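You operate a simulated robot arm through the tools that you are given. There is no shell and no other tool.

You run a simulated robot arm. Do the job below in one go: nothing can be reset, and whatever is moved stays where it is left.

Task
Shut the blue sluice down and fold it up.
Fine: gate closed, valve closed, pump off, then fold the tail chute up and lift the black flap.

Only the result counts: the job must be done as asked and must still hold three seconds after the hand-in. Knocking over, shifting, dropping, spilling or breaking anything else fails it. Flat cloth is picked up by pressing the open fingertips on it (5 to 10 N) and closing them slowly along it; thin cloth reads only 2 to 8 mm in the jaws.

Robot
A 7-joint arm with a fingered hand, fixed in place. Base frame: the origin is at the foot of the arm, x ahead of it, y to its left, z up. Units: mm, rad, N and s.
With the tool pointing down near the work surface it reaches from about 100 to 740 mm from the base axis. Its first joint turns from -2.496 to 2.496 rad. Payload 3 kg.
The TCP is the grasp point between the finger pads, 26 mm short of the fingertips. In the tool frame z runs along the fingers and y along their closing line. Largest opening 148 mm; the body of the gripper starts 73 mm behind the TCP. The gripper is a hand of 3 fingers: y runs from the thumb to the fingers, the wrist lies at [0, 0, -229] in the tool frame, and closing takes about 1.5 s.
Orientation is that of the tool frame in the base frame, as a unit quaternion [w, x, y, z]. With the fingers straight down and closing along the base's y, the tool's x points along the base's -x, its y along +y and its z along -z.

Tools
- The arm moves only by the tool nudge_tool. Its argument "series" is a list of rows, each a list of 2 entries, a list of its own where there are three numbers: the shift along the tool's x, y, z in mm, then the turn, a rotation vector about the tool's x, y, z in rad. In form: [[[tx, ty, tz], [ax, ay, az]], ...]. A call has 1 to 20 rows; each row shifts and turns the commanded pose from where the row before left it, along the tool's axes as they then stand. "jaw" is the finger opening in mm, from 0 to 148, set as the call begins (left out, the last holds). Rows are played at 5 a second. More than 50 mm and 0.15 rad between two rows, or a gripper value outside its range, and nothing of the call is played. A pose out of reach is approached as far as the arm can. The call stops where the force on the tool passes 40 N (or 10 N more than at its start, if that is more) or the arm is blocked; 0.2 s more then pass. Each finger travels about 153 mm/s and halts on what it meets, pressing with about 33 N; the grip force reading is that of the motor and also rises with nothing between the fingers. The clock runs only during rows and for 0.2 s after the last one: add rows that do not move to give the fingers time. The reply holds the time, the measured pose of the TCP, the force on the tool along the base axes, the opening and the grip force, in the units named above and with some noise, with the torque about the TCP (base axes, N m) and any sound that the robot's microphone picked up.
- Cameras (640 x 400 px; columns grow to the right, rows downward): "scene" is fixed at [390.1, 653.7, 1552.6]; the picture's right is [-0.88, -0.48, 0.00], its down [-0.23, 0.42, -0.88] and it looks along [0.42, -0.77, -0.48] (base axes); focal length 355 px, centre (320, 200). "wrist" rides on the gripper at [68, -39, -90] in the tool frame; the picture's right is [0.50, 0.87, 0.00], its down [-0.66, 0.38, -0.65] and it looks along [-0.57, 0.33, 0.76] (tool axes); focal length 222 px, centre (320, 200). There is no depth. A picture from a camera that has moved, and an enlarged one, comes with that camera's place and axes in the base frame and with its lens. The place of the scene camera against the robot may be out by one fixed shift of up to 18 mm in any direction.
- snapshot(camera): a new picture of that camera. It takes no simulated time.
- lift_body(by): slides the trunk up (or, below 0, down) by that many mm; the arm rides with it, the base frame stays. It gives what a move gives, with no picture.
- curl_fingers(finger1, finger2, thumb_bend): sets how far each is bent, from 0 (flat) to 1 (curled in); at 0.3 the hand is open as for a grip, at 0.7 the pads meet at the TCP. One left out holds its place. A second passes; each finger stops where it meets its share of the squeeze, and holds until it gets a number again. A gripper value or a shape takes the hand back. It gives what a move gives, with no picture; readings hold the bend of each and the force on the fingers (four entries, about 0 where the hand has none), thumb and palm.
- set_grasp(shape): the hand has 3 fingers and takes this shape, open, in about a second: jaw (thumb against the fingers, like two jaws); tri (thumb and two fingers); tip (a fingertip pinch); poke (one finger out to press); point (the index stretched); flat (the hand flat); cup (the hand cupped); fist (a fist). The gripper value then closes the fingers along that shape, each until it touches; the sizes above hold for jaw. It gives what a move gives, with no picture.
- enlarge(camera, box): a new picture of the part [left, top, right, bottom] of that camera's present view, enlarged. It takes no simulated time.
- job_done(): hands the job in; it is judged then, once.

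Places have to be worked out from the pictures, the camera data and where the tool is seen. Open the gripper and draw the arm clear of the work before you hand the job in, unless the task says otherwise.

The tools are called as a command line: name --argument value ..., lists and objects as JSON in quotes. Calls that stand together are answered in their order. nudge_tool: Moves the arm, as the interface text tells. Its arguments: {"type":"object","properties":{"series":{"type":"array","items":{"type":"array"}},"jaw":{"type":"number"}},"required":["series"]} The other tools are called the same way: lift_body (by) slides the trunk up or down; set_grasp (shape) gives the hand a shape; curl_fingers (finger1, finger2, thumb_bend) moves the fingers one by one; snapshot (camera) takes a picture; enlarge (camera, box) takes an enlarged picture of a part of a camera's view; job_done () hands the job in.

At the start:

```text
time: 0.0
tool_pos: [897.4, -104.5, 1200.0]
ee_rot: [0.0, 0.001, 1.0, -0.001]
ft_force: [0.2, -0.4, -0.2]
moment: [0.01, -0.03, -0.01]
gripper_width: 147.9
grip_force: 0.0
shape: jaw
bend: [0.3, 0.3, 0.3]
finger forces: [0.0, 0.0, 0.1, 0.0, 0.1, 0.0]
trunk travel left (down, up): [-575.0, 315.0]
```

scene: 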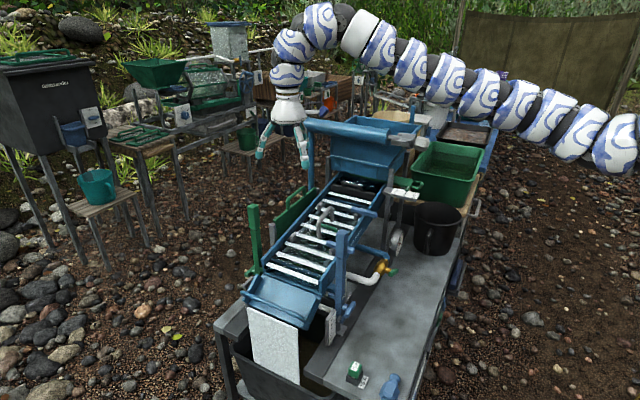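
wrist: 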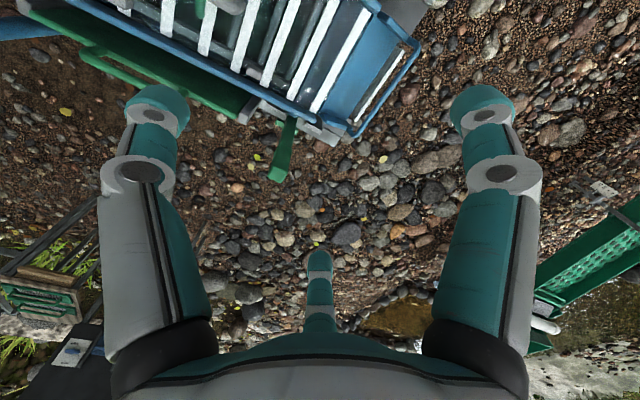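

I'll look closely at the sluice in the scene view before moving anything.

enlarge --camera "scene" --box '[200, 100, 500, 400]'

enlarge --camera "scene" --box '[200, 250, 440, 400]'

enlarge --camera "scene" --box '[280, 110, 440, 210]'

enlarge --camera "scene" --box '[300, 180, 460, 280]'

```text
1.33 times, centred on (350, 250) of scene
camera zoom: at [390.1, 653.7, 1552.6], right [-0.88, -0.48, 0.0], down [-0.23, 0.42, -0.88], along [0.42, -0.77, -0.48], focal length 474 px, centre (280, 133)
```

zoom: 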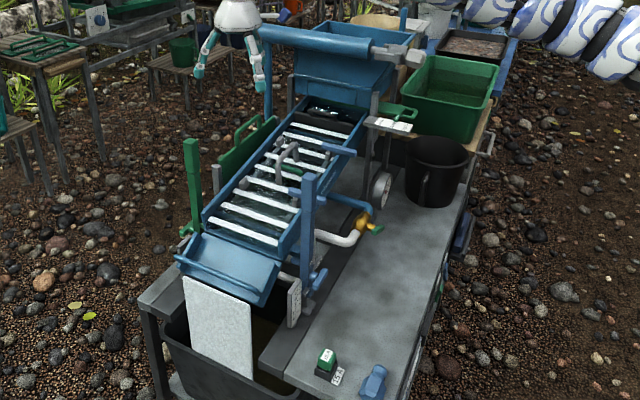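

```text
2.67 times, centred on (320, 325) of scene
camera zoom: at [390.1, 653.7, 1552.6], right [-0.88, -0.48, 0.0], down [-0.23, 0.42, -0.88], along [0.42, -0.77, -0.48], focal length 948 px, centre (320, -133)
```

zoom: 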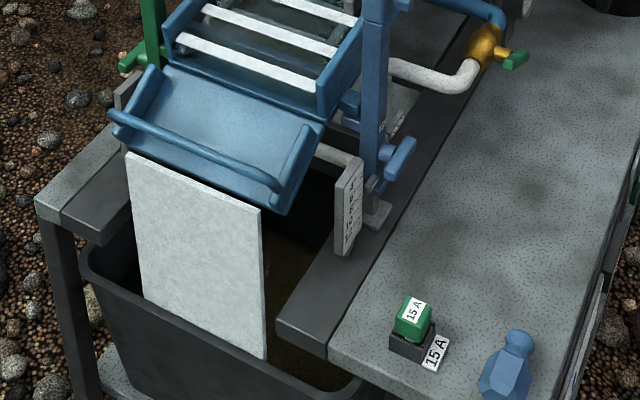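

```text
4.00 times, centred on (360, 160) of scene
camera zoom: at [390.1, 653.7, 1552.6], right [-0.88, -0.48, 0.0], down [-0.23, 0.42, -0.88], along [0.42, -0.77, -0.48], focal length 1421 px, centre (160, 360)
```

zoom: 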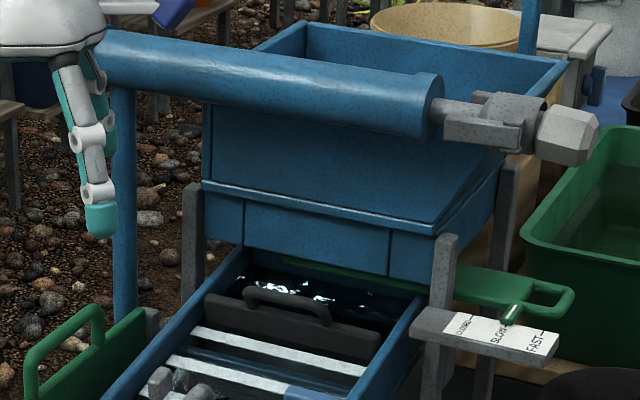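

```text
4.00 times, centred on (380, 230) of scene
camera zoom: at [390.1, 653.7, 1552.6], right [-0.88, -0.48, 0.0], down [-0.23, 0.42, -0.88], along [0.42, -0.77, -0.48], focal length 1421 px, centre (80, 80)
```

zoom: 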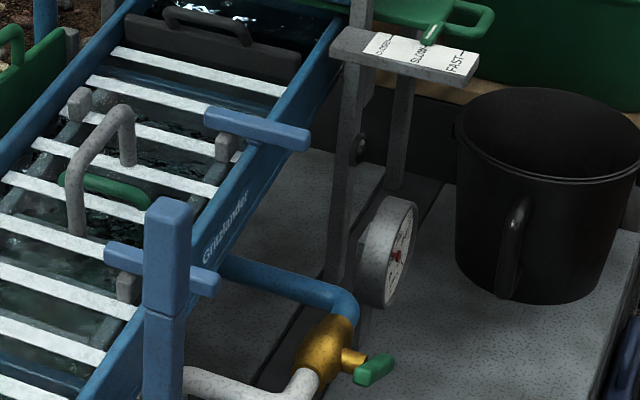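

I see a gate slide with a CLOSED/SLOW/FAST scale, a brass valve, a "15 A" switch and the tail tray. Zooming in further on each.

enlarge --camera "scene" --box '[330, 345, 410, 400]'

enlarge --camera "scene" --box '[380, 165, 430, 205]'

enlarge --camera "scene" --box '[360, 240, 410, 290]'

enlarge --camera "scene" --box '[310, 170, 390, 225]'

enlarge --camera "scene" --box '[230, 260, 350, 340]'

enlarge --camera "scene" --box '[310, 290, 370, 350]'

```text
7.27 times, centred on (370, 372) of scene
camera zoom: at [390.1, 653.7, 1552.6], right [-0.88, -0.48, 0.0], down [-0.23, 0.42, -0.88], along [0.42, -0.77, -0.48], focal length 2584 px, centre (-44, -1054)
```

zoom: 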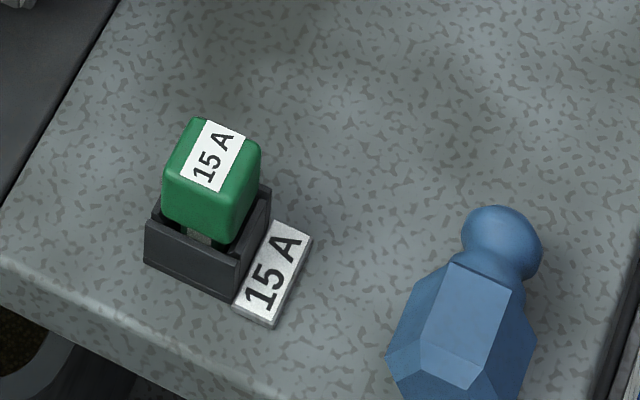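

```text
10.00 times, centred on (405, 185) of scene
camera zoom: at [390.1, 653.7, 1552.6], right [-0.88, -0.48, 0.0], down [-0.23, 0.42, -0.88], along [0.42, -0.77, -0.48], focal length 3553 px, centre (-530, 350)
```

zoom: 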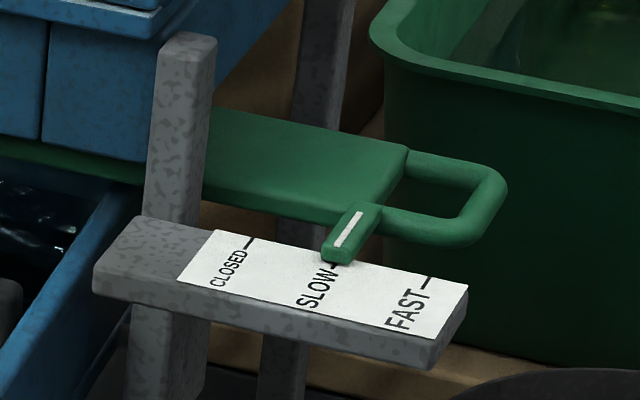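

```text
8.00 times, centred on (385, 265) of scene
camera zoom: at [390.1, 653.7, 1552.6], right [-0.88, -0.48, 0.0], down [-0.23, 0.42, -0.88], along [0.42, -0.77, -0.48], focal length 2843 px, centre (-200, -320)
```

zoom: 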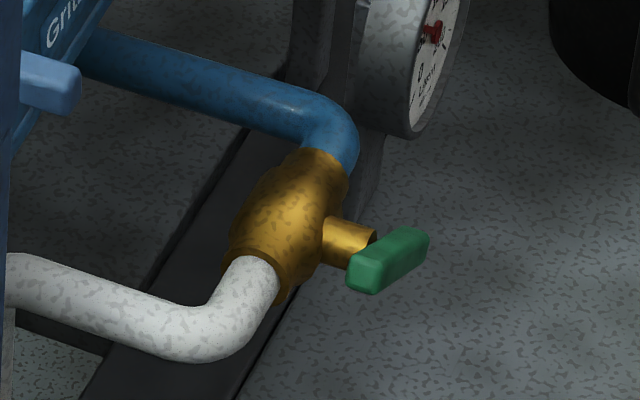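

```text
7.27 times, centred on (350, 198) of scene
camera zoom: at [390.1, 653.7, 1552.6], right [-0.88, -0.48, 0.0], down [-0.23, 0.42, -0.88], along [0.42, -0.77, -0.48], focal length 2584 px, centre (102, 218)
```

zoom: 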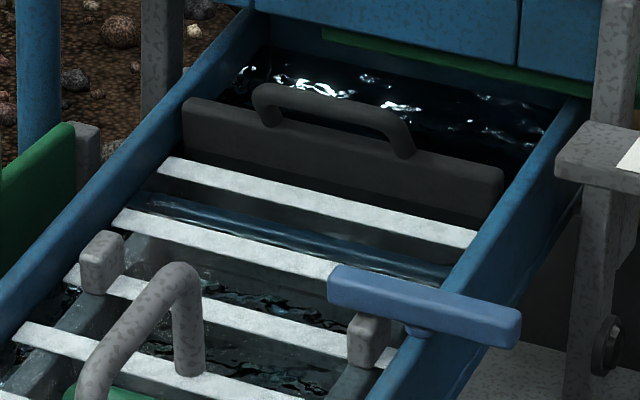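

```text
5.00 times, centred on (290, 300) of scene
camera zoom: at [390.1, 653.7, 1552.6], right [-0.88, -0.48, 0.0], down [-0.23, 0.42, -0.88], along [0.42, -0.77, -0.48], focal length 1777 px, centre (470, -300)
```

zoom: 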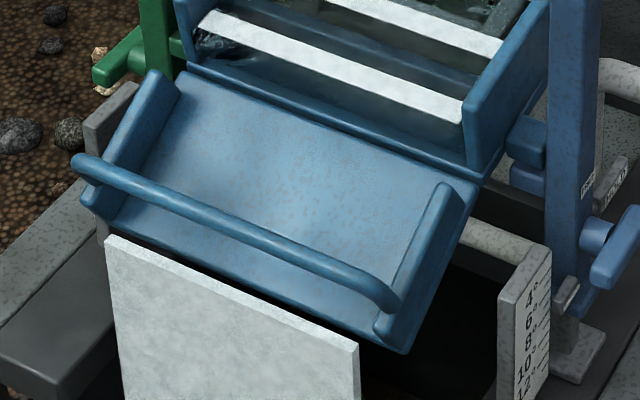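

```text
6.67 times, centred on (340, 320) of scene
camera zoom: at [390.1, 653.7, 1552.6], right [-0.88, -0.48, 0.0], down [-0.23, 0.42, -0.88], along [0.42, -0.77, -0.48], focal length 2369 px, centre (187, -600)
```

zoom: 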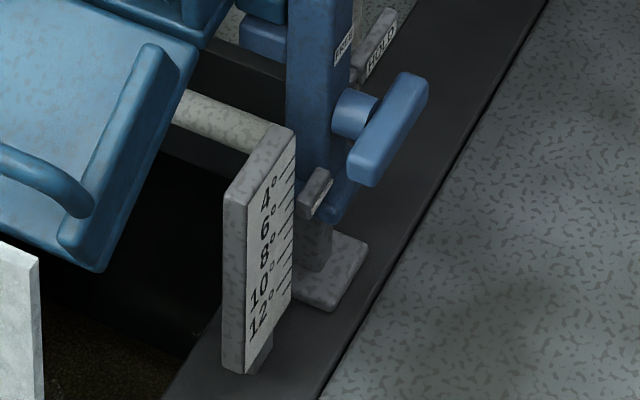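

Now I look for the pump and its switch on the right-hand side of the bench.

enlarge --camera "scene" --box '[400, 200, 500, 320]'

enlarge --camera "scene" --box '[400, 300, 480, 400]'

enlarge --camera "scene" --box '[230, 180, 310, 290]'

enlarge --camera "scene" --box '[0, 20, 200, 250]'

enlarge --camera "scene" --box '[100, 0, 420, 200]'

enlarge --camera "scene" --box '[380, 90, 510, 190]'

```text
3.33 times, centred on (450, 260) of scene
camera zoom: at [390.1, 653.7, 1552.6], right [-0.88, -0.48, 0.0], down [-0.23, 0.42, -0.88], along [0.42, -0.77, -0.48], focal length 1184 px, centre (-113, 0)
```

zoom: 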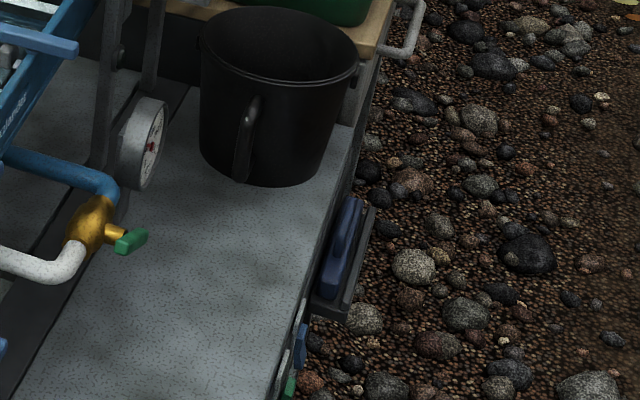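

```text
4.00 times, centred on (440, 350) of scene
camera zoom: at [390.1, 653.7, 1552.6], right [-0.88, -0.48, 0.0], down [-0.23, 0.42, -0.88], along [0.42, -0.77, -0.48], focal length 1421 px, centre (-160, -400)
```

zoom: 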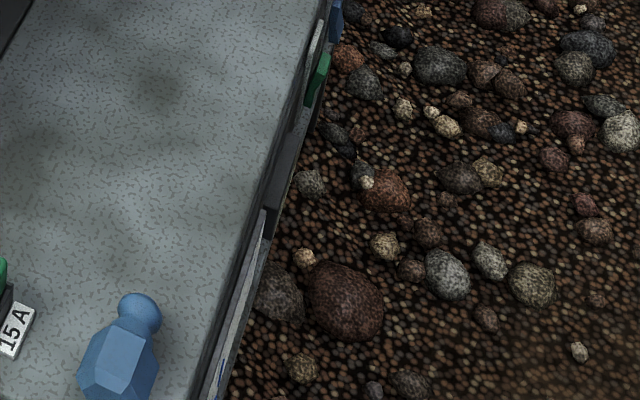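

```text
3.64 times, centred on (270, 235) of scene
camera zoom: at [390.1, 653.7, 1552.6], right [-0.88, -0.48, 0.0], down [-0.23, 0.42, -0.88], along [0.42, -0.77, -0.48], focal length 1292 px, centre (502, 73)
```

zoom: 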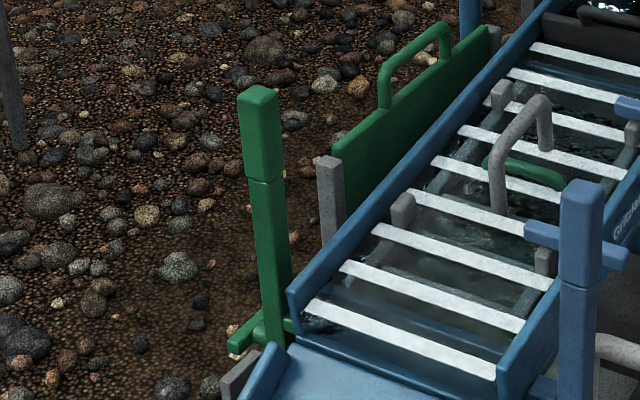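

```text
1.74 times, centred on (100, 135) of scene
camera zoom: at [390.1, 653.7, 1552.6], right [-0.88, -0.48, 0.0], down [-0.23, 0.42, -0.88], along [0.42, -0.77, -0.48], focal length 618 px, centre (703, 313)
```

zoom: 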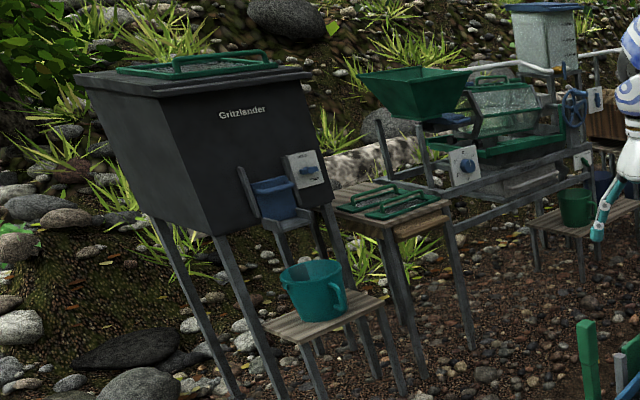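

```text
2.00 times, centred on (260, 100) of scene
camera zoom: at [390.1, 653.7, 1552.6], right [-0.88, -0.48, 0.0], down [-0.23, 0.42, -0.88], along [0.42, -0.77, -0.48], focal length 711 px, centre (440, 400)
```

zoom: 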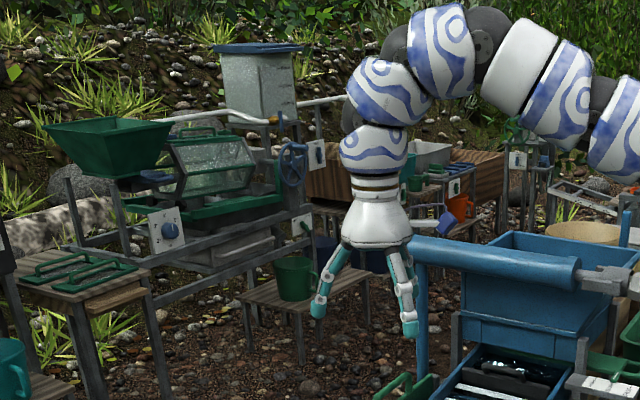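

```text
4.00 times, centred on (445, 140) of scene
camera zoom: at [390.1, 653.7, 1552.6], right [-0.88, -0.48, 0.0], down [-0.23, 0.42, -0.88], along [0.42, -0.77, -0.48], focal length 1421 px, centre (-180, 440)
```

zoom: 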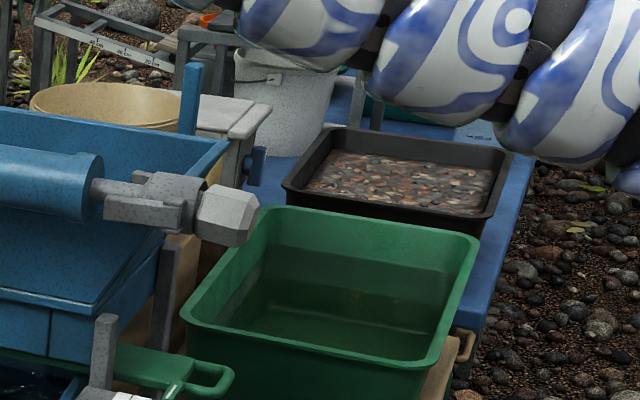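

The bench seems to run along y, with its front edge (x≈430) facing the robot and something mounted on that front. I'll enlarge the present wrist view, then draw the arm back at height to view the front panel.

enlarge --camera "wrist" --box '[40, 0, 440, 200]'

nudge_tool --series '[[[40, 0, 0], [0, 0, 0]], [[40, 0, 0], [0, 0, 0]], [[40, 0, 0], [0, 0, 0]], [[40, 0, 0], [0, 0, 0]], [[40, 0, 0], [0, 0, 0]], [[40, 0, 0], [0, 0, 0]], [[40, 0, 0], [0, 0, 0]], [[0, 0, 0], [0, 0, 0]]]'

snapshot --camera "wrist"

```text
1.60 times, centred on (240, 100) of wrist
camera zoom: at [831.7, -143.1, 1289.9], right [-0.5, 0.87, 0.0], down [0.66, 0.38, 0.65], along [0.57, 0.33, -0.76], focal length 355 px, centre (448, 360)
```

zoom: 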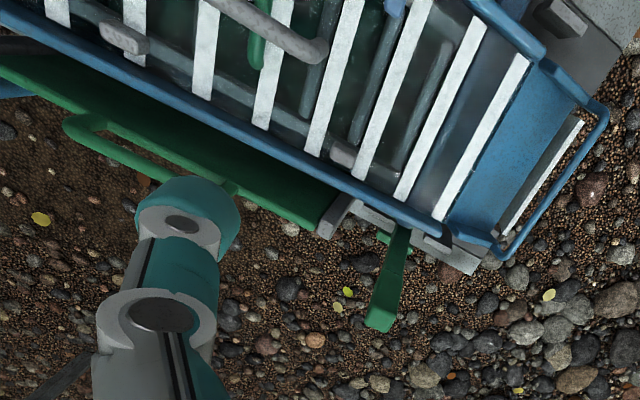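

```text
time: 1.8
tool_pos: [805.4, -103.4, 1187.0]
ee_rot: [0.001, 0.001, 1.0, 0.002]
ft_force: [0.1, -0.2, 0.4]
moment: [-0.04, 0.0, -0.01]
gripper_width: 148.0
grip_force: 0.1
shape: jaw
bend: [0.3, 0.3, 0.3]
finger forces: [0.0, 0.0, 0.0, 0.1, 0.0, 0.0]
out of reach, approached as far as the arm can: row 2, 3, 4, 5, 6, 7
trunk travel left (down, up): [-575.0, 315.0]
```

```text
taken
camera wrist: at [738.8, -142.1, 1277.5], right [-0.5, 0.87, 0.0], down [0.66, 0.38, 0.66], along [0.57, 0.33, -0.76], focal length 222 px, centre (320, 200)
```

wrist: 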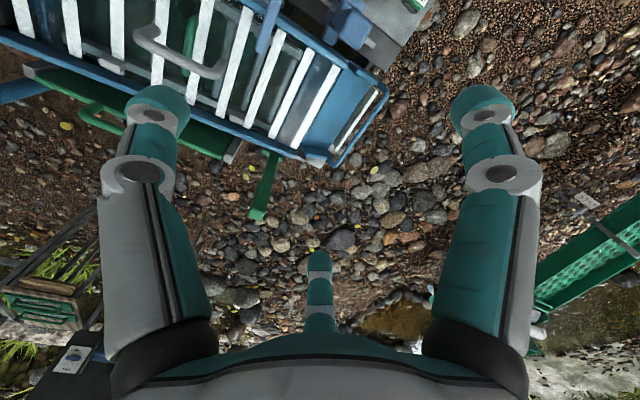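

The arm could not retract further at this height (stuck at x≈805). I check its configuration in the scene view.

snapshot --camera "scene"

nudge_tool --series '[[[0, 0, 0], [0, 0, 0]], [[0, 0, 0], [0, 0, 0]]]'

```text
taken
```

scene: 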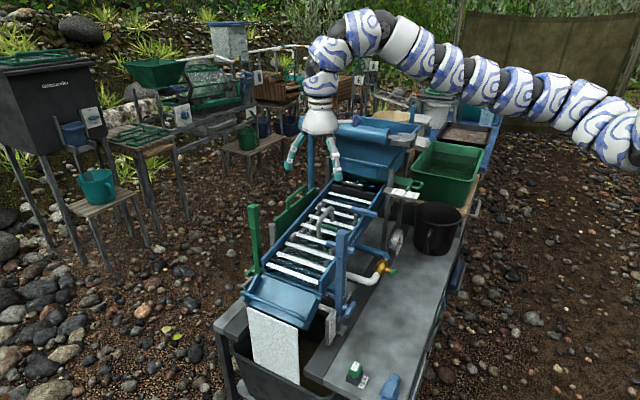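

```text
time: 2.4
tool_pos: [804.7, -103.2, 1186.6]
ee_rot: [0.0, 0.002, 1.0, 0.002]
ft_force: [-0.5, 0.5, -0.3]
moment: [-0.01, 0.0, 0.02]
gripper_width: 147.9
grip_force: 0.1
shape: jaw
bend: [0.3, 0.3, 0.3]
finger forces: [0.0, 0.1, 0.0, 0.1, 0.1, 0.0]
trunk travel left (down, up): [-575.0, 315.0]
```

Commanded pose resets to the reached one. Raising the trunk will put the shoulder higher so that the arm can fold back more easily; I'll do that, then retract while coming down.

lift_body --by 250

nudge_tool --series '[[[40, 0, 30], [0, 0, 0]], [[40, 0, 30], [0, 0, 0]], [[40, 0, 30], [0, 0, 0]], [[40, 0, 30], [0, 0, 0]], [[40, 0, 30], [0, 0, 0]], [[40, 0, 30], [0, 0, 0]], [[40, 0, 20], [0, 0, 0]], [[40, 0, 20], [0, 0, 0]], [[0, 0, 0], [0, 0, 0]]]'

snapshot --camera "wrist"

snapshot --camera "scene"

```text
time: 5.0
tool_pos: [805.7, -101.9, 1437.4]
ee_rot: [0.002, 0.001, 1.0, 0.001]
ft_force: [0.1, 0.5, -1.1]
moment: [-0.01, 0.02, -0.01]
gripper_width: 147.7
grip_force: 0.0
shape: jaw
bend: [0.3, 0.3, 0.3]
finger forces: [0.1, 0.0, 0.1, 0.1, 0.0, 0.0]
trunk travel left (down, up): [-825.0, 65.0]
```

```text
time: 7.0
tool_pos: [806.2, -102.5, 1437.4]
ee_rot: [0.001, 0.001, 1.0, 0.001]
ft_force: [0.0, -0.3, -0.5]
moment: [0.03, -0.02, -0.02]
gripper_width: 147.9
grip_force: 0.1
shape: jaw
bend: [0.3, 0.3, 0.3]
finger forces: [0.0, 0.0, 0.0, 0.0, 0.0, 0.1]
out of reach, approached as far as the arm can: row 1, 2, 3, 4, 5, 6, 7, 8
trunk travel left (down, up): [-825.0, 65.0]
```

```text
taken
camera wrist: at [738.9, -142.0, 1527.5], right [-0.5, 0.87, 0.0], down [0.66, 0.38, 0.66], along [0.57, 0.33, -0.76], focal length 222 px, centre (320, 200)
```

wrist: 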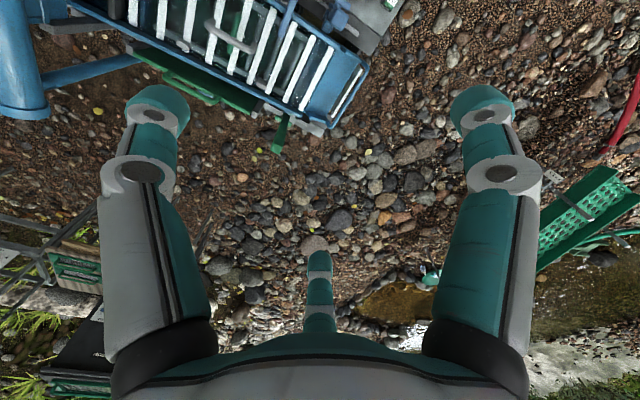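

```text
taken
```

scene: 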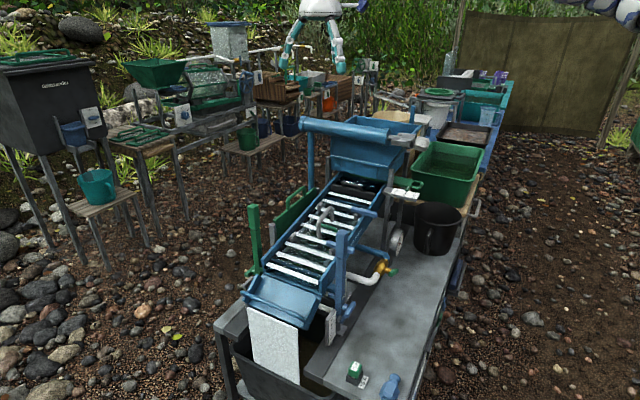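

Still stuck on that combined direction. I test single directions: straight down first.

nudge_tool --series '[[[0, 0, 30], [0, 0, 0]], [[0, 0, 30], [0, 0, 0]], [[0, 0, 30], [0, 0, 0]], [[0, 0, 0], [0, 0, 0]]]'

```text
time: 8.0
tool_pos: [805.1, -103.8, 1436.6]
ee_rot: [0.0, 0.001, 1.0, 0.001]
ft_force: [-0.9, 0.5, -0.3]
moment: [0.0, 0.01, 0.04]
gripper_width: 148.0
grip_force: 0.1
shape: jaw
bend: [0.3, 0.3, 0.3]
finger forces: [0.0, 0.0, 0.0, 0.0, 0.1, 0.0]
out of reach, approached as far as the arm can: row 1, 2, 3
trunk travel left (down, up): [-825.0, 65.0]
```

nudge_tool --series '[[[0, 0, -30], [0, 0, 0]], [[0, 0, -30], [0, 0, 0]], [[0, 0, 0], [0, 0, 0]]]'

nudge_tool --series '[[[30, 0, 0], [0, 0, 0]], [[30, 0, 0], [0, 0, 0]], [[0, 0, 0], [0, 0, 0]]]'

```text
time: 8.8
tool_pos: [827.3, -99.1, 1447.8]
ee_rot: [0.003, 0.001, 1.0, 0.002]
ft_force: [0.5, 0.2, -0.1]
moment: [0.0, 0.02, 0.01]
gripper_width: 147.9
grip_force: 0.1
shape: jaw
bend: [0.3, 0.3, 0.3]
finger forces: [0.0, 0.1, 0.0, 0.0, 0.1, 0.0]
out of reach, approached as far as the arm can: row 1, 2
trunk travel left (down, up): [-825.0, 65.0]
```

```text
time: 9.6
tool_pos: [806.1, -96.7, 1439.3]
ee_rot: [0.003, 0.001, 1.0, 0.003]
ft_force: [0.0, -0.5, -0.1]
moment: [0.02, 0.01, 0.04]
gripper_width: 148.1
grip_force: 0.1
shape: jaw
bend: [0.3, 0.3, 0.3]
finger forces: [0.0, 0.0, 0.0, 0.0, 0.0, 0.0]
out of reach, approached as far as the arm can: row 1, 2
trunk travel left (down, up): [-825.0, 65.0]
```

The boundary slopes; down and back are both blocked here. I'll move forward a bit, then try down, to map what's allowed.

nudge_tool --series '[[[-40, 0, 0], [0, 0, 0]], [[-40, 0, 0], [0, 0, 0]], [[-40, 0, 0], [0, 0, 0]], [[0, 0, 0], [0, 0, 0]]]'

nudge_tool --series '[[[0, 0, 30], [0, 0, 0]], [[0, 0, 30], [0, 0, 0]], [[0, 0, 30], [0, 0, 0]], [[0, 0, 30], [0, 0, 0]], [[0, 0, 0], [0, 0, 0]]]'

snapshot --camera "scene"

```text
time: 10.6
tool_pos: [926.3, -91.7, 1443.0]
ee_rot: [0.001, 0.001, 1.0, -0.002]
ft_force: [0.8, 0.3, 0.2]
moment: [-0.1, -0.01, -0.03]
gripper_width: 147.9
grip_force: 0.2
shape: jaw
bend: [0.3, 0.3, 0.3]
finger forces: [0.1, 0.1, 0.0, 0.0, 0.0, 0.0]
trunk travel left (down, up): [-825.0, 65.0]
```

```text
time: 11.8
tool_pos: [925.7, -100.0, 1319.3]
ee_rot: [0.001, 0.002, 1.0, 0.0]
ft_force: [0.5, -0.5, 0.6]
moment: [0.0, -0.02, -0.02]
gripper_width: 147.7
grip_force: 0.0
shape: jaw
bend: [0.3, 0.3, 0.3]
finger forces: [0.0, 0.0, 0.0, 0.0, 0.0, 0.1]
trunk travel left (down, up): [-825.0, 65.0]
```

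```text
taken
```

scene: 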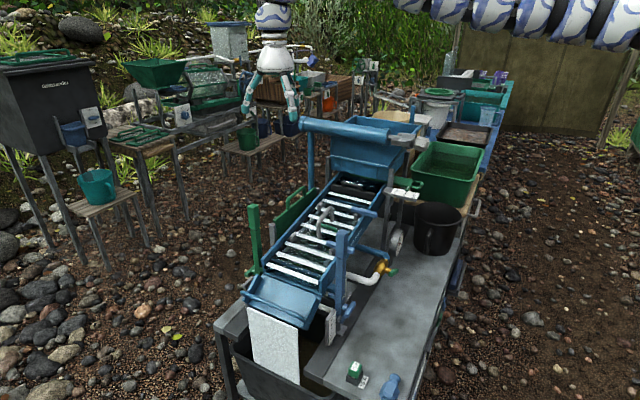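

Down works from here. Now I try pulling back at this relative height.

nudge_tool --series '[[[0, 0, 30], [0, 0, 0]], [[0, 0, 30], [0, 0, 0]], [[0, 0, 30], [0, 0, 0]], [[0, 0, 0], [0, 0, 0]]]'

nudge_tool --series '[[[40, 0, 0], [0, 0, 0]], [[40, 0, 0], [0, 0, 0]], [[40, 0, 0], [0, 0, 0]], [[40, 0, 0], [0, 0, 0]], [[40, 0, 0], [0, 0, 0]], [[0, 0, 0], [0, 0, 0]]]'

snapshot --camera "wrist"

```text
time: 12.8
tool_pos: [926.8, -100.6, 1229.4]
ee_rot: [0.001, 0.001, 1.0, 0.0]
ft_force: [0.0, 0.6, 0.0]
moment: [-0.02, 0.02, 0.0]
gripper_width: 147.8
grip_force: 0.1
shape: jaw
bend: [0.3, 0.3, 0.3]
finger forces: [0.0, 0.0, 0.1, 0.0, 0.0, 0.0]
trunk travel left (down, up): [-825.0, 65.0]
```

```text
time: 14.2
tool_pos: [831.1, -95.9, 1229.0]
ee_rot: [0.0, 0.001, 1.0, 0.001]
ft_force: [-0.8, -0.4, -0.7]
moment: [0.02, -0.01, -0.04]
gripper_width: 147.9
grip_force: 0.1
shape: jaw
bend: [0.3, 0.3, 0.3]
finger forces: [0.0, 0.0, 0.0, 0.1, 0.1, 0.0]
out of reach, approached as far as the arm can: row 3, 4, 5
trunk travel left (down, up): [-825.0, 65.0]
```

```text
taken
camera wrist: at [764.1, -136.2, 1320.0], right [-0.5, 0.87, 0.0], down [0.66, 0.38, 0.65], along [0.57, 0.33, -0.76], focal length 222 px, centre (320, 200)
```

wrist: 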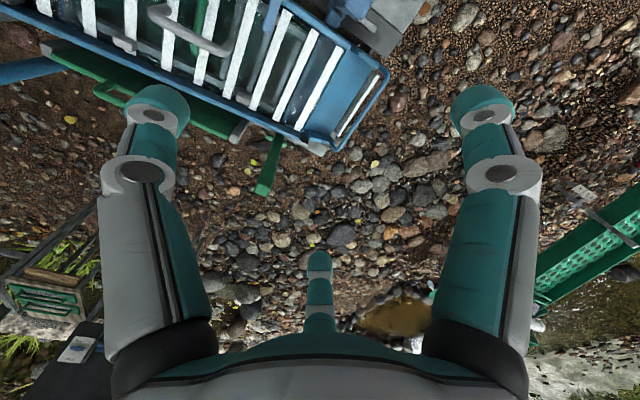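

The inner boundary is near x≈830 with the tool vertical at this height. I test whether tilting the fingers forward (a turn about tool y) frees the arm.

nudge_tool --series '[[[0, 0, 0], [0, -0.1, 0]], [[0, 0, 0], [0, -0.1, 0]], [[0, 0, 0], [0, -0.1, 0]], [[0, 0, 0], [0, 0, 0]]]'

snapshot --camera "scene"

```text
time: 15.2
tool_pos: [838.4, -95.6, 1223.9]
ee_rot: [0.149, 0.001, 0.989, 0.001]
ft_force: [-0.2, -0.5, 0.0]
moment: [0.03, 0.04, -0.03]
gripper_width: 148.1
grip_force: 0.1
shape: jaw
bend: [0.3, 0.3, 0.3]
finger forces: [0.0, 0.0, 0.0, 0.0, 0.0, 0.0]
out of reach, approached as far as the arm can: row 1
trunk travel left (down, up): [-825.0, 65.0]
```

```text
taken
```

scene: 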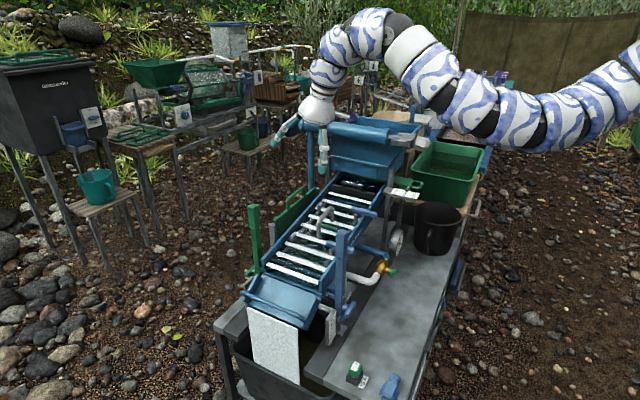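

Tilting forward works: the arm is in an elbow-down posture and the wrist bend is the limit. I'll tilt further and retract at height above the posts (tops ≈ z 1000).

nudge_tool --series '[[[0, 0, 0], [0, -0.1, 0]], [[0, 0, 0], [0, -0.1, 0]], [[0, 0, 0], [0, -0.1, 0]], [[33, 0, -23], [0, 0, 0]], [[33, 0, -23], [0, 0, 0]], [[33, 0, -23], [0, 0, 0]], [[33, 0, -23], [0, 0, 0]], [[33, 0, -23], [0, 0, 0]], [[33, 0, -23], [0, 0, 0]], [[0, 0, 0], [0, 0, 0]]]'

snapshot --camera "wrist"

snapshot --camera "scene"

```text
time: 17.4
tool_pos: [670.8, -58.6, 1224.7]
ee_rot: [0.296, 0.001, 0.955, -0.001]
ft_force: [-0.3, -0.1, -0.5]
moment: [0.03, -0.01, 0.03]
gripper_width: 148.0
grip_force: 0.1
shape: jaw
bend: [0.3, 0.3, 0.3]
finger forces: [0.0, 0.1, 0.0, 0.0, 0.0, 0.0]
out of reach, approached as far as the arm can: row 7, 8, 9
trunk travel left (down, up): [-825.0, 65.0]
```

```text
taken
camera wrist: at [565.1, -98.0, 1260.5], right [-0.41, 0.87, -0.28], down [0.17, 0.38, 0.91], along [0.9, 0.32, -0.3], focal length 222 px, centre (320, 200)
```

wrist: 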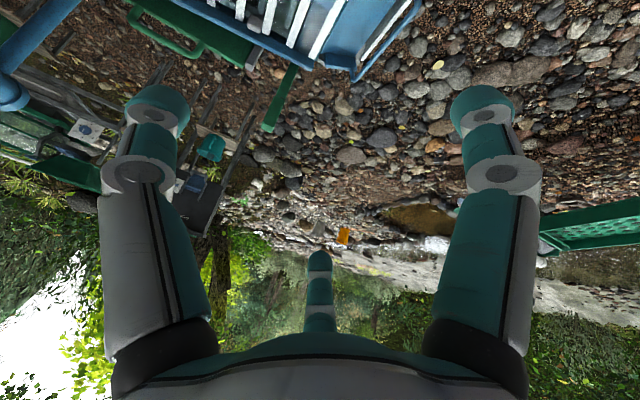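

```text
taken
```

scene: 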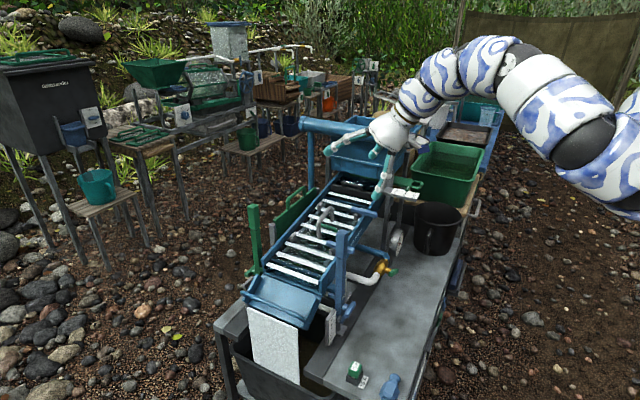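

Retracting works with tilt. Next I lower (natural posture is lower) then continue back toward the robot.

nudge_tool --series '[[[22.6, 0, 33], [0, 0, 0]], [[22.6, 0, 33], [0, 0, 0]], [[22.6, 0, 33], [0, 0, 0]], [[33, 0, -22.6], [0, 0, 0]], [[33, 0, -22.6], [0, 0, 0]], [[33, 0, -22.6], [0, 0, 0]], [[33, 0, -22.6], [0, 0, 0]], [[0, 0, 0], [0, 0, 0]]]'

snapshot --camera "wrist"

```text
time: 19.2
tool_pos: [621.3, -55.5, 1102.3]
ee_rot: [0.297, 0.001, 0.955, 0.0]
ft_force: [1.1, -0.6, -0.6]
moment: [-0.01, 0.0, -0.03]
gripper_width: 148.0
grip_force: 0.0
shape: jaw
bend: [0.3, 0.3, 0.3]
finger forces: [0.1, 0.0, 0.0, 0.0, 0.1, 0.0]
out of reach, approached as far as the arm can: row 5, 6, 7
trunk travel left (down, up): [-825.0, 65.0]
```

```text
taken
camera wrist: at [516.5, -94.9, 1139.0], right [-0.41, 0.87, -0.28], down [0.17, 0.38, 0.91], along [0.9, 0.33, -0.3], focal length 222 px, centre (320, 200)
```

wrist: 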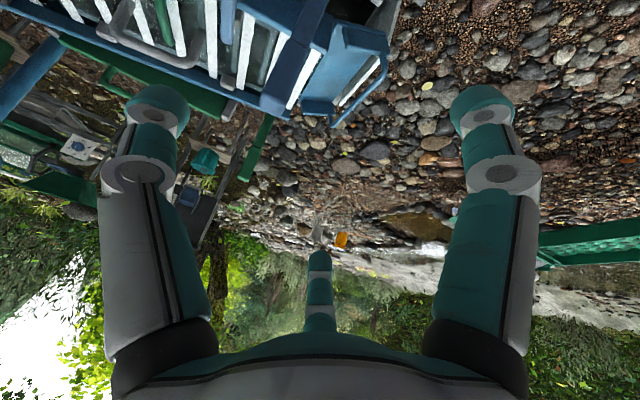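

nudge_tool --series '[[[22.6, 0, 33], [0, 0, 0]], [[22.6, 0, 33], [0, 0, 0]], [[22.6, 0, 33], [0, 0, 0]], [[22.6, 0, 33], [0, 0, 0]], [[33, 0, -22.6], [0, 0, 0]], [[33, 0, -22.6], [0, 0, 0]], [[33, 0, -22.6], [0, 0, 0]], [[33, 0, -22.6], [0, 0, 0]], [[33, 0, -22.6], [0, 0, 0]], [[33, 0, -22.6], [0, 0, 0]], [[0, 0, 0], [0, 0, 0]]]'

snapshot --camera "wrist"

snapshot --camera "scene"

```text
time: 21.8
tool_pos: [492.4, -43.2, 1040.4]
ee_rot: [0.493, -0.206, 0.842, -0.082]
ft_force: [0.2, -0.4, 0.1]
moment: [0.03, 0.01, 0.03]
gripper_width: 148.0
grip_force: 0.0
shape: jaw
bend: [0.3, 0.3, 0.3]
finger forces: [0.0, 0.0, 0.0, 0.0, 0.0, 0.1]
out of reach, approached as far as the arm can: row 9, 10
trunk travel left (down, up): [-825.0, 65.0]
stopped in row 11: the arm was blocked; the commanded pose is now the measured one
```

```text
taken
camera wrist: at [396.7, -113.4, 1045.0], right [-0.45, 0.57, -0.69], down [-0.38, 0.58, 0.72], along [0.81, 0.59, -0.04], focal length 222 px, centre (320, 200)
```

wrist: 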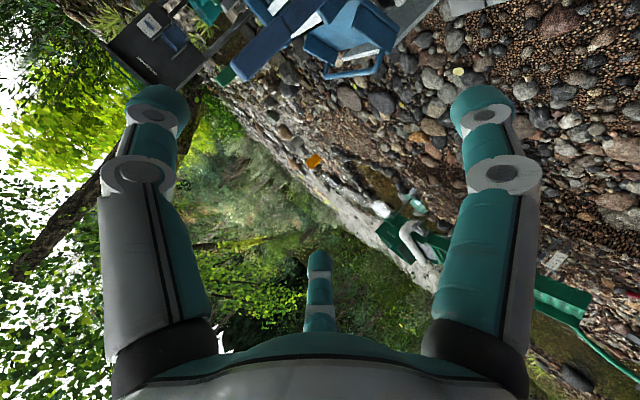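

```text
taken
```

scene: 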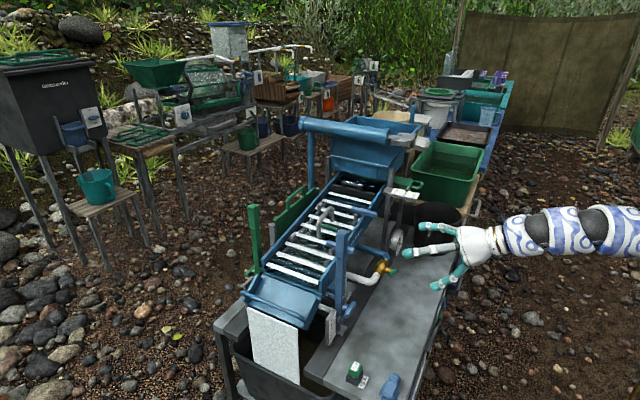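

The arm switched posture abruptly and halted, but nothing in the scene appears disturbed. I roll the tool level again slowly and then check.

nudge_tool --series '[[[0, 0, 0], [0, 0, 0.06]], [[0, 0, 0], [0, 0, 0.06]], [[0, 0, 0], [0, 0, 0.06]], [[0, 0, 0], [0, 0, 0.06]], [[0, 0, 0], [0, 0, 0.06]], [[0, 0, 0], [0, 0, 0.06]], [[0, 0, 0], [0, 0, 0.06]], [[0, 0, 0], [0, 0, 0]], [[0, 0, 0], [0, 0, 0]]]'

snapshot --camera "scene"

```text
time: 23.8
tool_pos: [490.8, -44.2, 1041.9]
ee_rot: [0.496, -0.019, 0.868, 0.026]
ft_force: [-0.1, 0.0, -1.0]
moment: [0.03, -0.05, -0.02]
gripper_width: 147.8
grip_force: 0.1
shape: jaw
bend: [0.3, 0.3, 0.3]
finger forces: [0.0, 0.0, 0.0, 0.0, 0.0, 0.0]
trunk travel left (down, up): [-825.0, 65.0]
```

```text
taken
```

scene: 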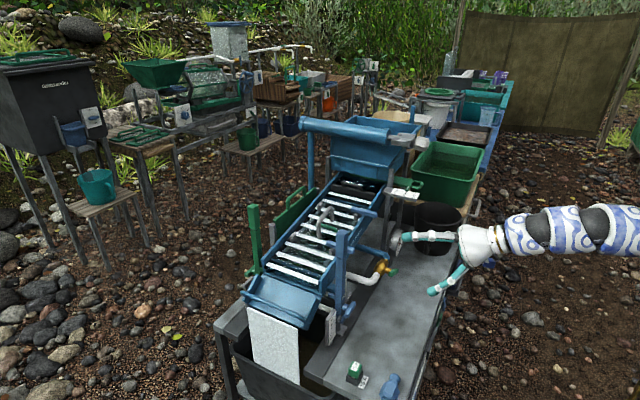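

Good. Now tilt fingers back toward down here at x≈490 to see whether the posture allows it, giving the camera a downward view.

nudge_tool --series '[[[0, 0, 0], [0, 0.1, 0]], [[0, 0, 0], [0, 0.1, 0]], [[0, 0, 0], [0, 0.1, 0]], [[0, 0, 0], [0, 0.1, 0]], [[0, 0, 0], [0, 0, 0]], [[0, 0, 0], [0, 0, 0]]]'

snapshot --camera "wrist"

snapshot --camera "scene"

```text
time: 25.2
tool_pos: [476.6, -49.0, 1001.7]
ee_rot: [0.431, -0.022, 0.902, 0.009]
ft_force: [0.6, 0.9, 0.2]
moment: [0.01, -0.03, -0.02]
gripper_width: 147.7
grip_force: 0.1
shape: jaw
bend: [0.3, 0.3, 0.3]
finger forces: [0.0, 0.0, 0.0, 0.0, 0.0, 0.1]
out of reach, approached as far as the arm can: row 1, 2, 3, 4
trunk travel left (down, up): [-825.0, 65.0]
```

```text
taken
camera wrist: at [365.9, -93.9, 1007.1], right [-0.35, 0.85, -0.39], down [-0.12, 0.37, 0.92], along [0.93, 0.37, -0.03], focal length 222 px, centre (320, 200)
```

wrist: 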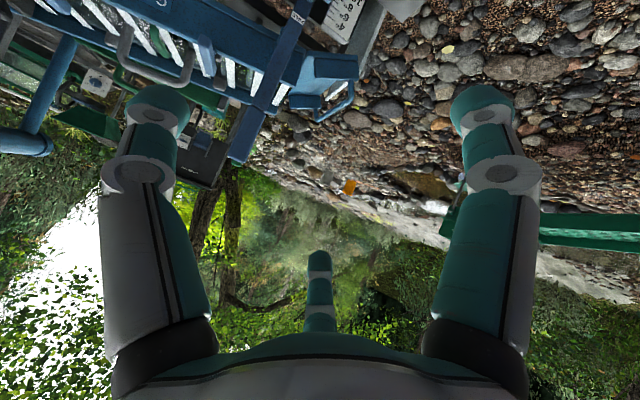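

```text
taken
```

scene: 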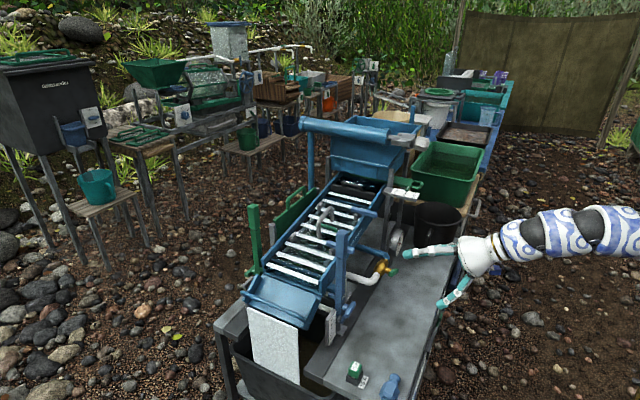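

Going lower should relax the wrist limit; I move straight down in steps here (clear space over the front part of the bench).

nudge_tool --series '[[[23.3, 0, 18.9], [0, 0, 0]], [[23.3, 0, 18.9], [0, 0, 0]], [[23.3, 0, 18.9], [0, 0.05, 0]], [[22, 0, 20], [0, 0.05, 0]], [[21, 0, 21], [0, 0.05, 0]], [[0, 0, 0], [0, 0.05, 0]], [[0, 0, 0], [0, 0, 0]]]'

snapshot --camera "wrist"

snapshot --camera "scene"

```text
time: 26.8
tool_pos: [473.7, -45.2, 854.4]
ee_rot: [0.339, -0.017, 0.94, 0.014]
ft_force: [0.4, 0.0, 0.2]
moment: [0.02, 0.01, -0.02]
gripper_width: 147.7
grip_force: 0.0
shape: jaw
bend: [0.3, 0.3, 0.3]
finger forces: [0.0, 0.0, 0.1, 0.0, 0.0, 0.1]
trunk travel left (down, up): [-825.0, 65.0]
```

```text
taken
camera wrist: at [365.5, -89.1, 880.4], right [-0.42, 0.85, -0.3], down [0.07, 0.37, 0.93], along [0.9, 0.37, -0.22], focal length 222 px, centre (320, 200)
```

wrist: 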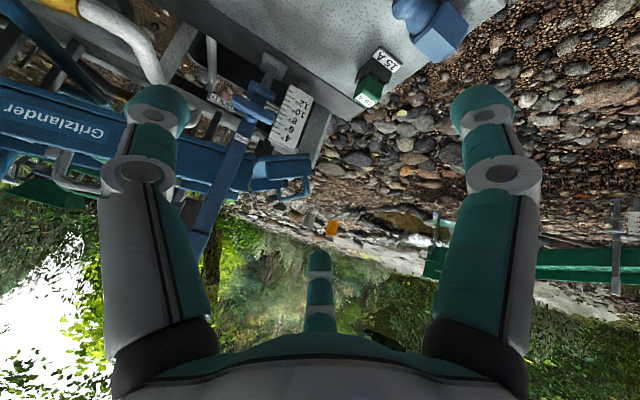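

```text
taken
```

scene: 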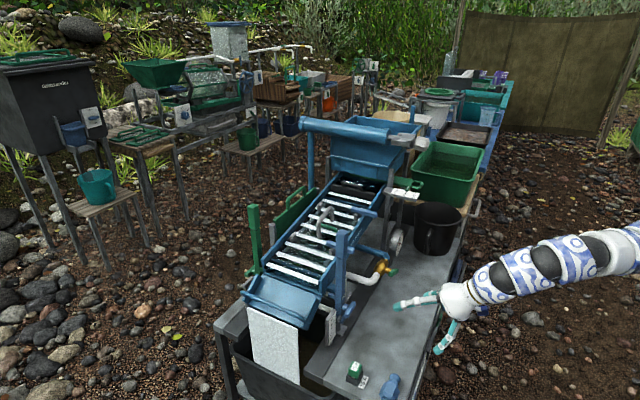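

Now there's freedom. I retract further toward the robot at this height to see the front face of the bench.

nudge_tool --series '[[[31, 0, -25.5], [0, 0, 0]], [[31, 0, -25.5], [0, 0, 0]], [[31, 0, -25.5], [0, 0, 0]], [[31, 0, -25.5], [0, 0, 0]], [[31, 0, -25.5], [0, 0, 0]], [[0, 0, 0], [0, 0, 0]]]'

snapshot --camera "wrist"

snapshot --camera "scene"

```text
time: 28.2
tool_pos: [276.6, -60.0, 850.7]
ee_rot: [0.337, -0.018, 0.941, 0.018]
ft_force: [-0.7, -0.4, -0.1]
moment: [-0.02, -0.01, 0.03]
gripper_width: 147.7
grip_force: 0.0
shape: jaw
bend: [0.3, 0.3, 0.3]
finger forces: [0.0, 0.0, 0.0, 0.0, 0.1, 0.0]
trunk travel left (down, up): [-825.0, 65.0]
```

```text
taken
camera wrist: at [170.7, -104.8, 877.2], right [-0.43, 0.85, -0.3], down [0.08, 0.36, 0.93], along [0.9, 0.37, -0.22], focal length 222 px, centre (320, 200)
```

wrist: 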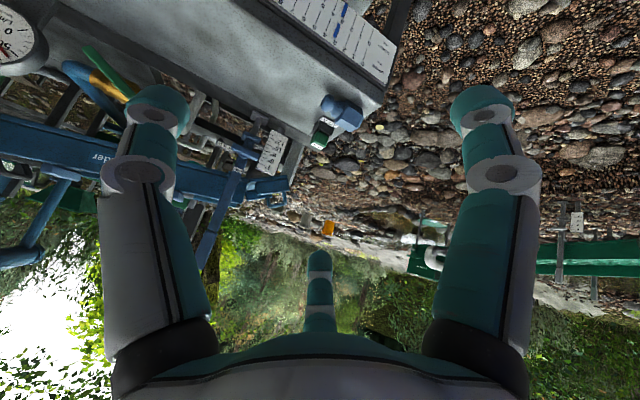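

```text
taken
```

scene: 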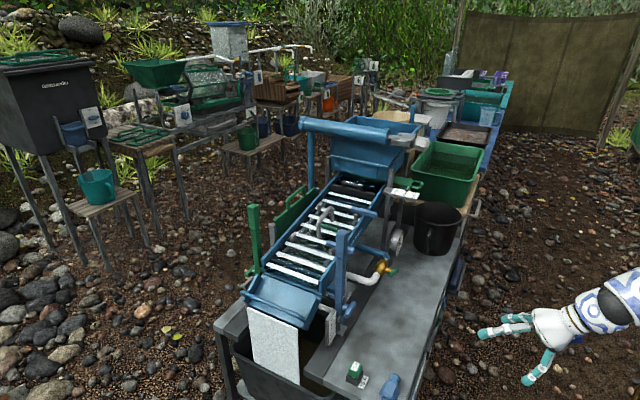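

The front panel appears at the top of the wrist view. I shift toward -y and tilt downward a little to view the whole front.

nudge_tool --series '[[[0, -40, 0], [0, 0.1, 0]], [[0, -40, 0], [0, 0.1, 0]], [[0, -40, 0], [0, 0.1, 0]], [[0, -40, 0], [0, 0, 0]], [[0, 0, 0], [0, 0, 0]]]'

snapshot --camera "wrist"

enlarge --camera "wrist" --box '[150, 0, 480, 200]'

```text
time: 29.6
tool_pos: [165.3, -16.5, 855.8]
ee_rot: [0.149, -0.598, 0.771, 0.16]
ft_force: [0.5, 0.5, 0.1]
moment: [0.0, -0.02, 0.0]
gripper_width: 148.2
grip_force: 0.1
shape: jaw
bend: [0.3, 0.3, 0.3]
finger forces: [0.0, 0.1, 0.0, 0.0, 0.0, 0.0]
trunk travel left (down, up): [-825.0, 65.0]
stopped in row 5: the arm was blocked; the commanded pose is now the measured one
```

```text
taken
camera wrist: at [183.4, -122.5, 906.4], right [-0.96, -0.24, -0.15], down [-0.24, 0.38, 0.89], along [-0.15, 0.89, -0.42], focal length 222 px, centre (320, 200)
```

wrist: 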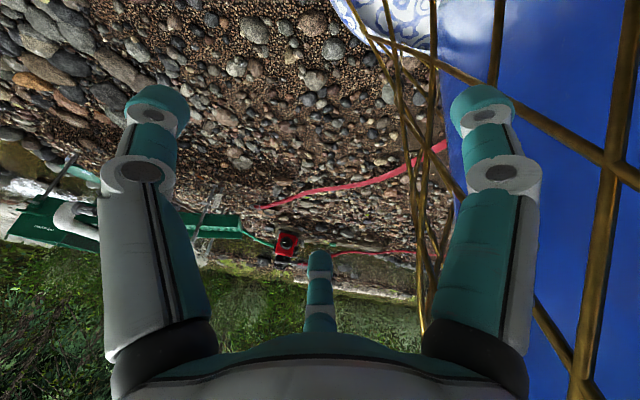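

```text
1.94 times, centred on (315, 100) of wrist
camera zoom: at [183.4, -122.5, 906.4], right [-0.96, -0.24, -0.15], down [-0.24, 0.38, 0.89], along [-0.15, 0.89, -0.42], focal length 431 px, centre (330, 394)
```

zoom: 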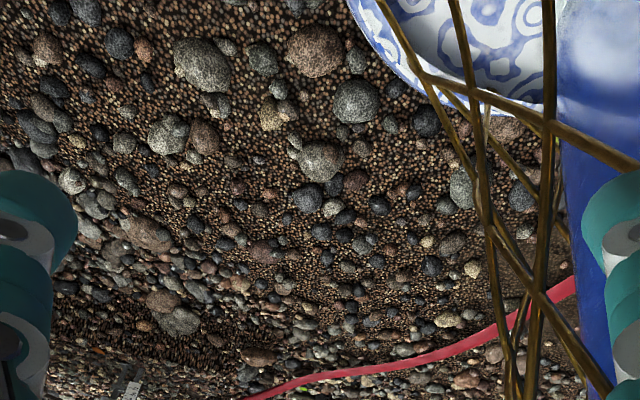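

The arm jumped again (near its own base axis the posture flips). I need to keep further out from the base; let me look at the state.

snapshot --camera "scene"

```text
taken
```

scene: 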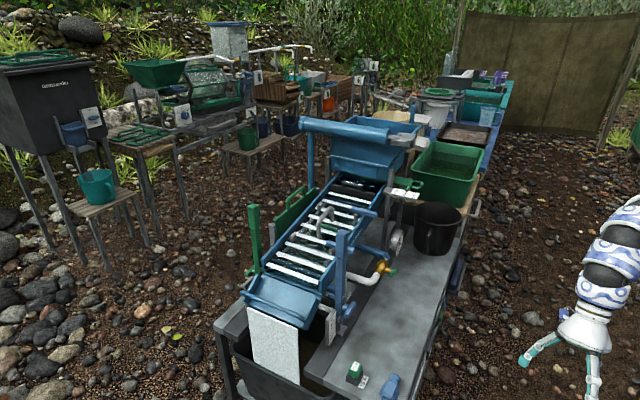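

Nothing disturbed. I move straight out in +x to get away from the axis.

nudge_tool --series '[[[-7.2, -29.1, 1.1], [0, 0, 0]], [[-7.2, -29.1, 1.1], [0, 0, 0]], [[-7.2, -29.1, 1.1], [0, 0, 0]], [[-7.2, -29.1, 1.1], [0, 0, 0]], [[-7.2, -29.1, 1.1], [0, 0, 0]], [[-7.2, -29.1, 1.1], [0, 0, 0]], [[0, 0, 0], [0, 0, 0]]]'

snapshot --camera "scene"

```text
time: 31.2
tool_pos: [344.5, -14.8, 857.5]
ee_rot: [0.148, -0.599, 0.77, 0.16]
ft_force: [-1.2, -0.9, -0.6]
moment: [0.0, -0.01, 0.01]
gripper_width: 148.2
grip_force: 0.0
shape: jaw
bend: [0.3, 0.3, 0.3]
finger forces: [0.1, 0.0, 0.1, 0.0, 0.1, 0.0]
trunk travel left (down, up): [-825.0, 65.0]
```

```text
taken
```

scene: 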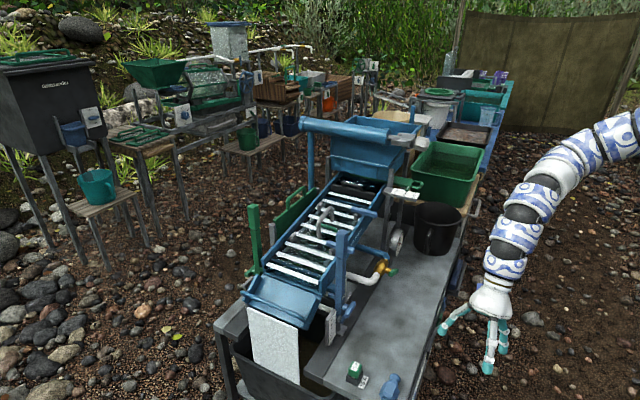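

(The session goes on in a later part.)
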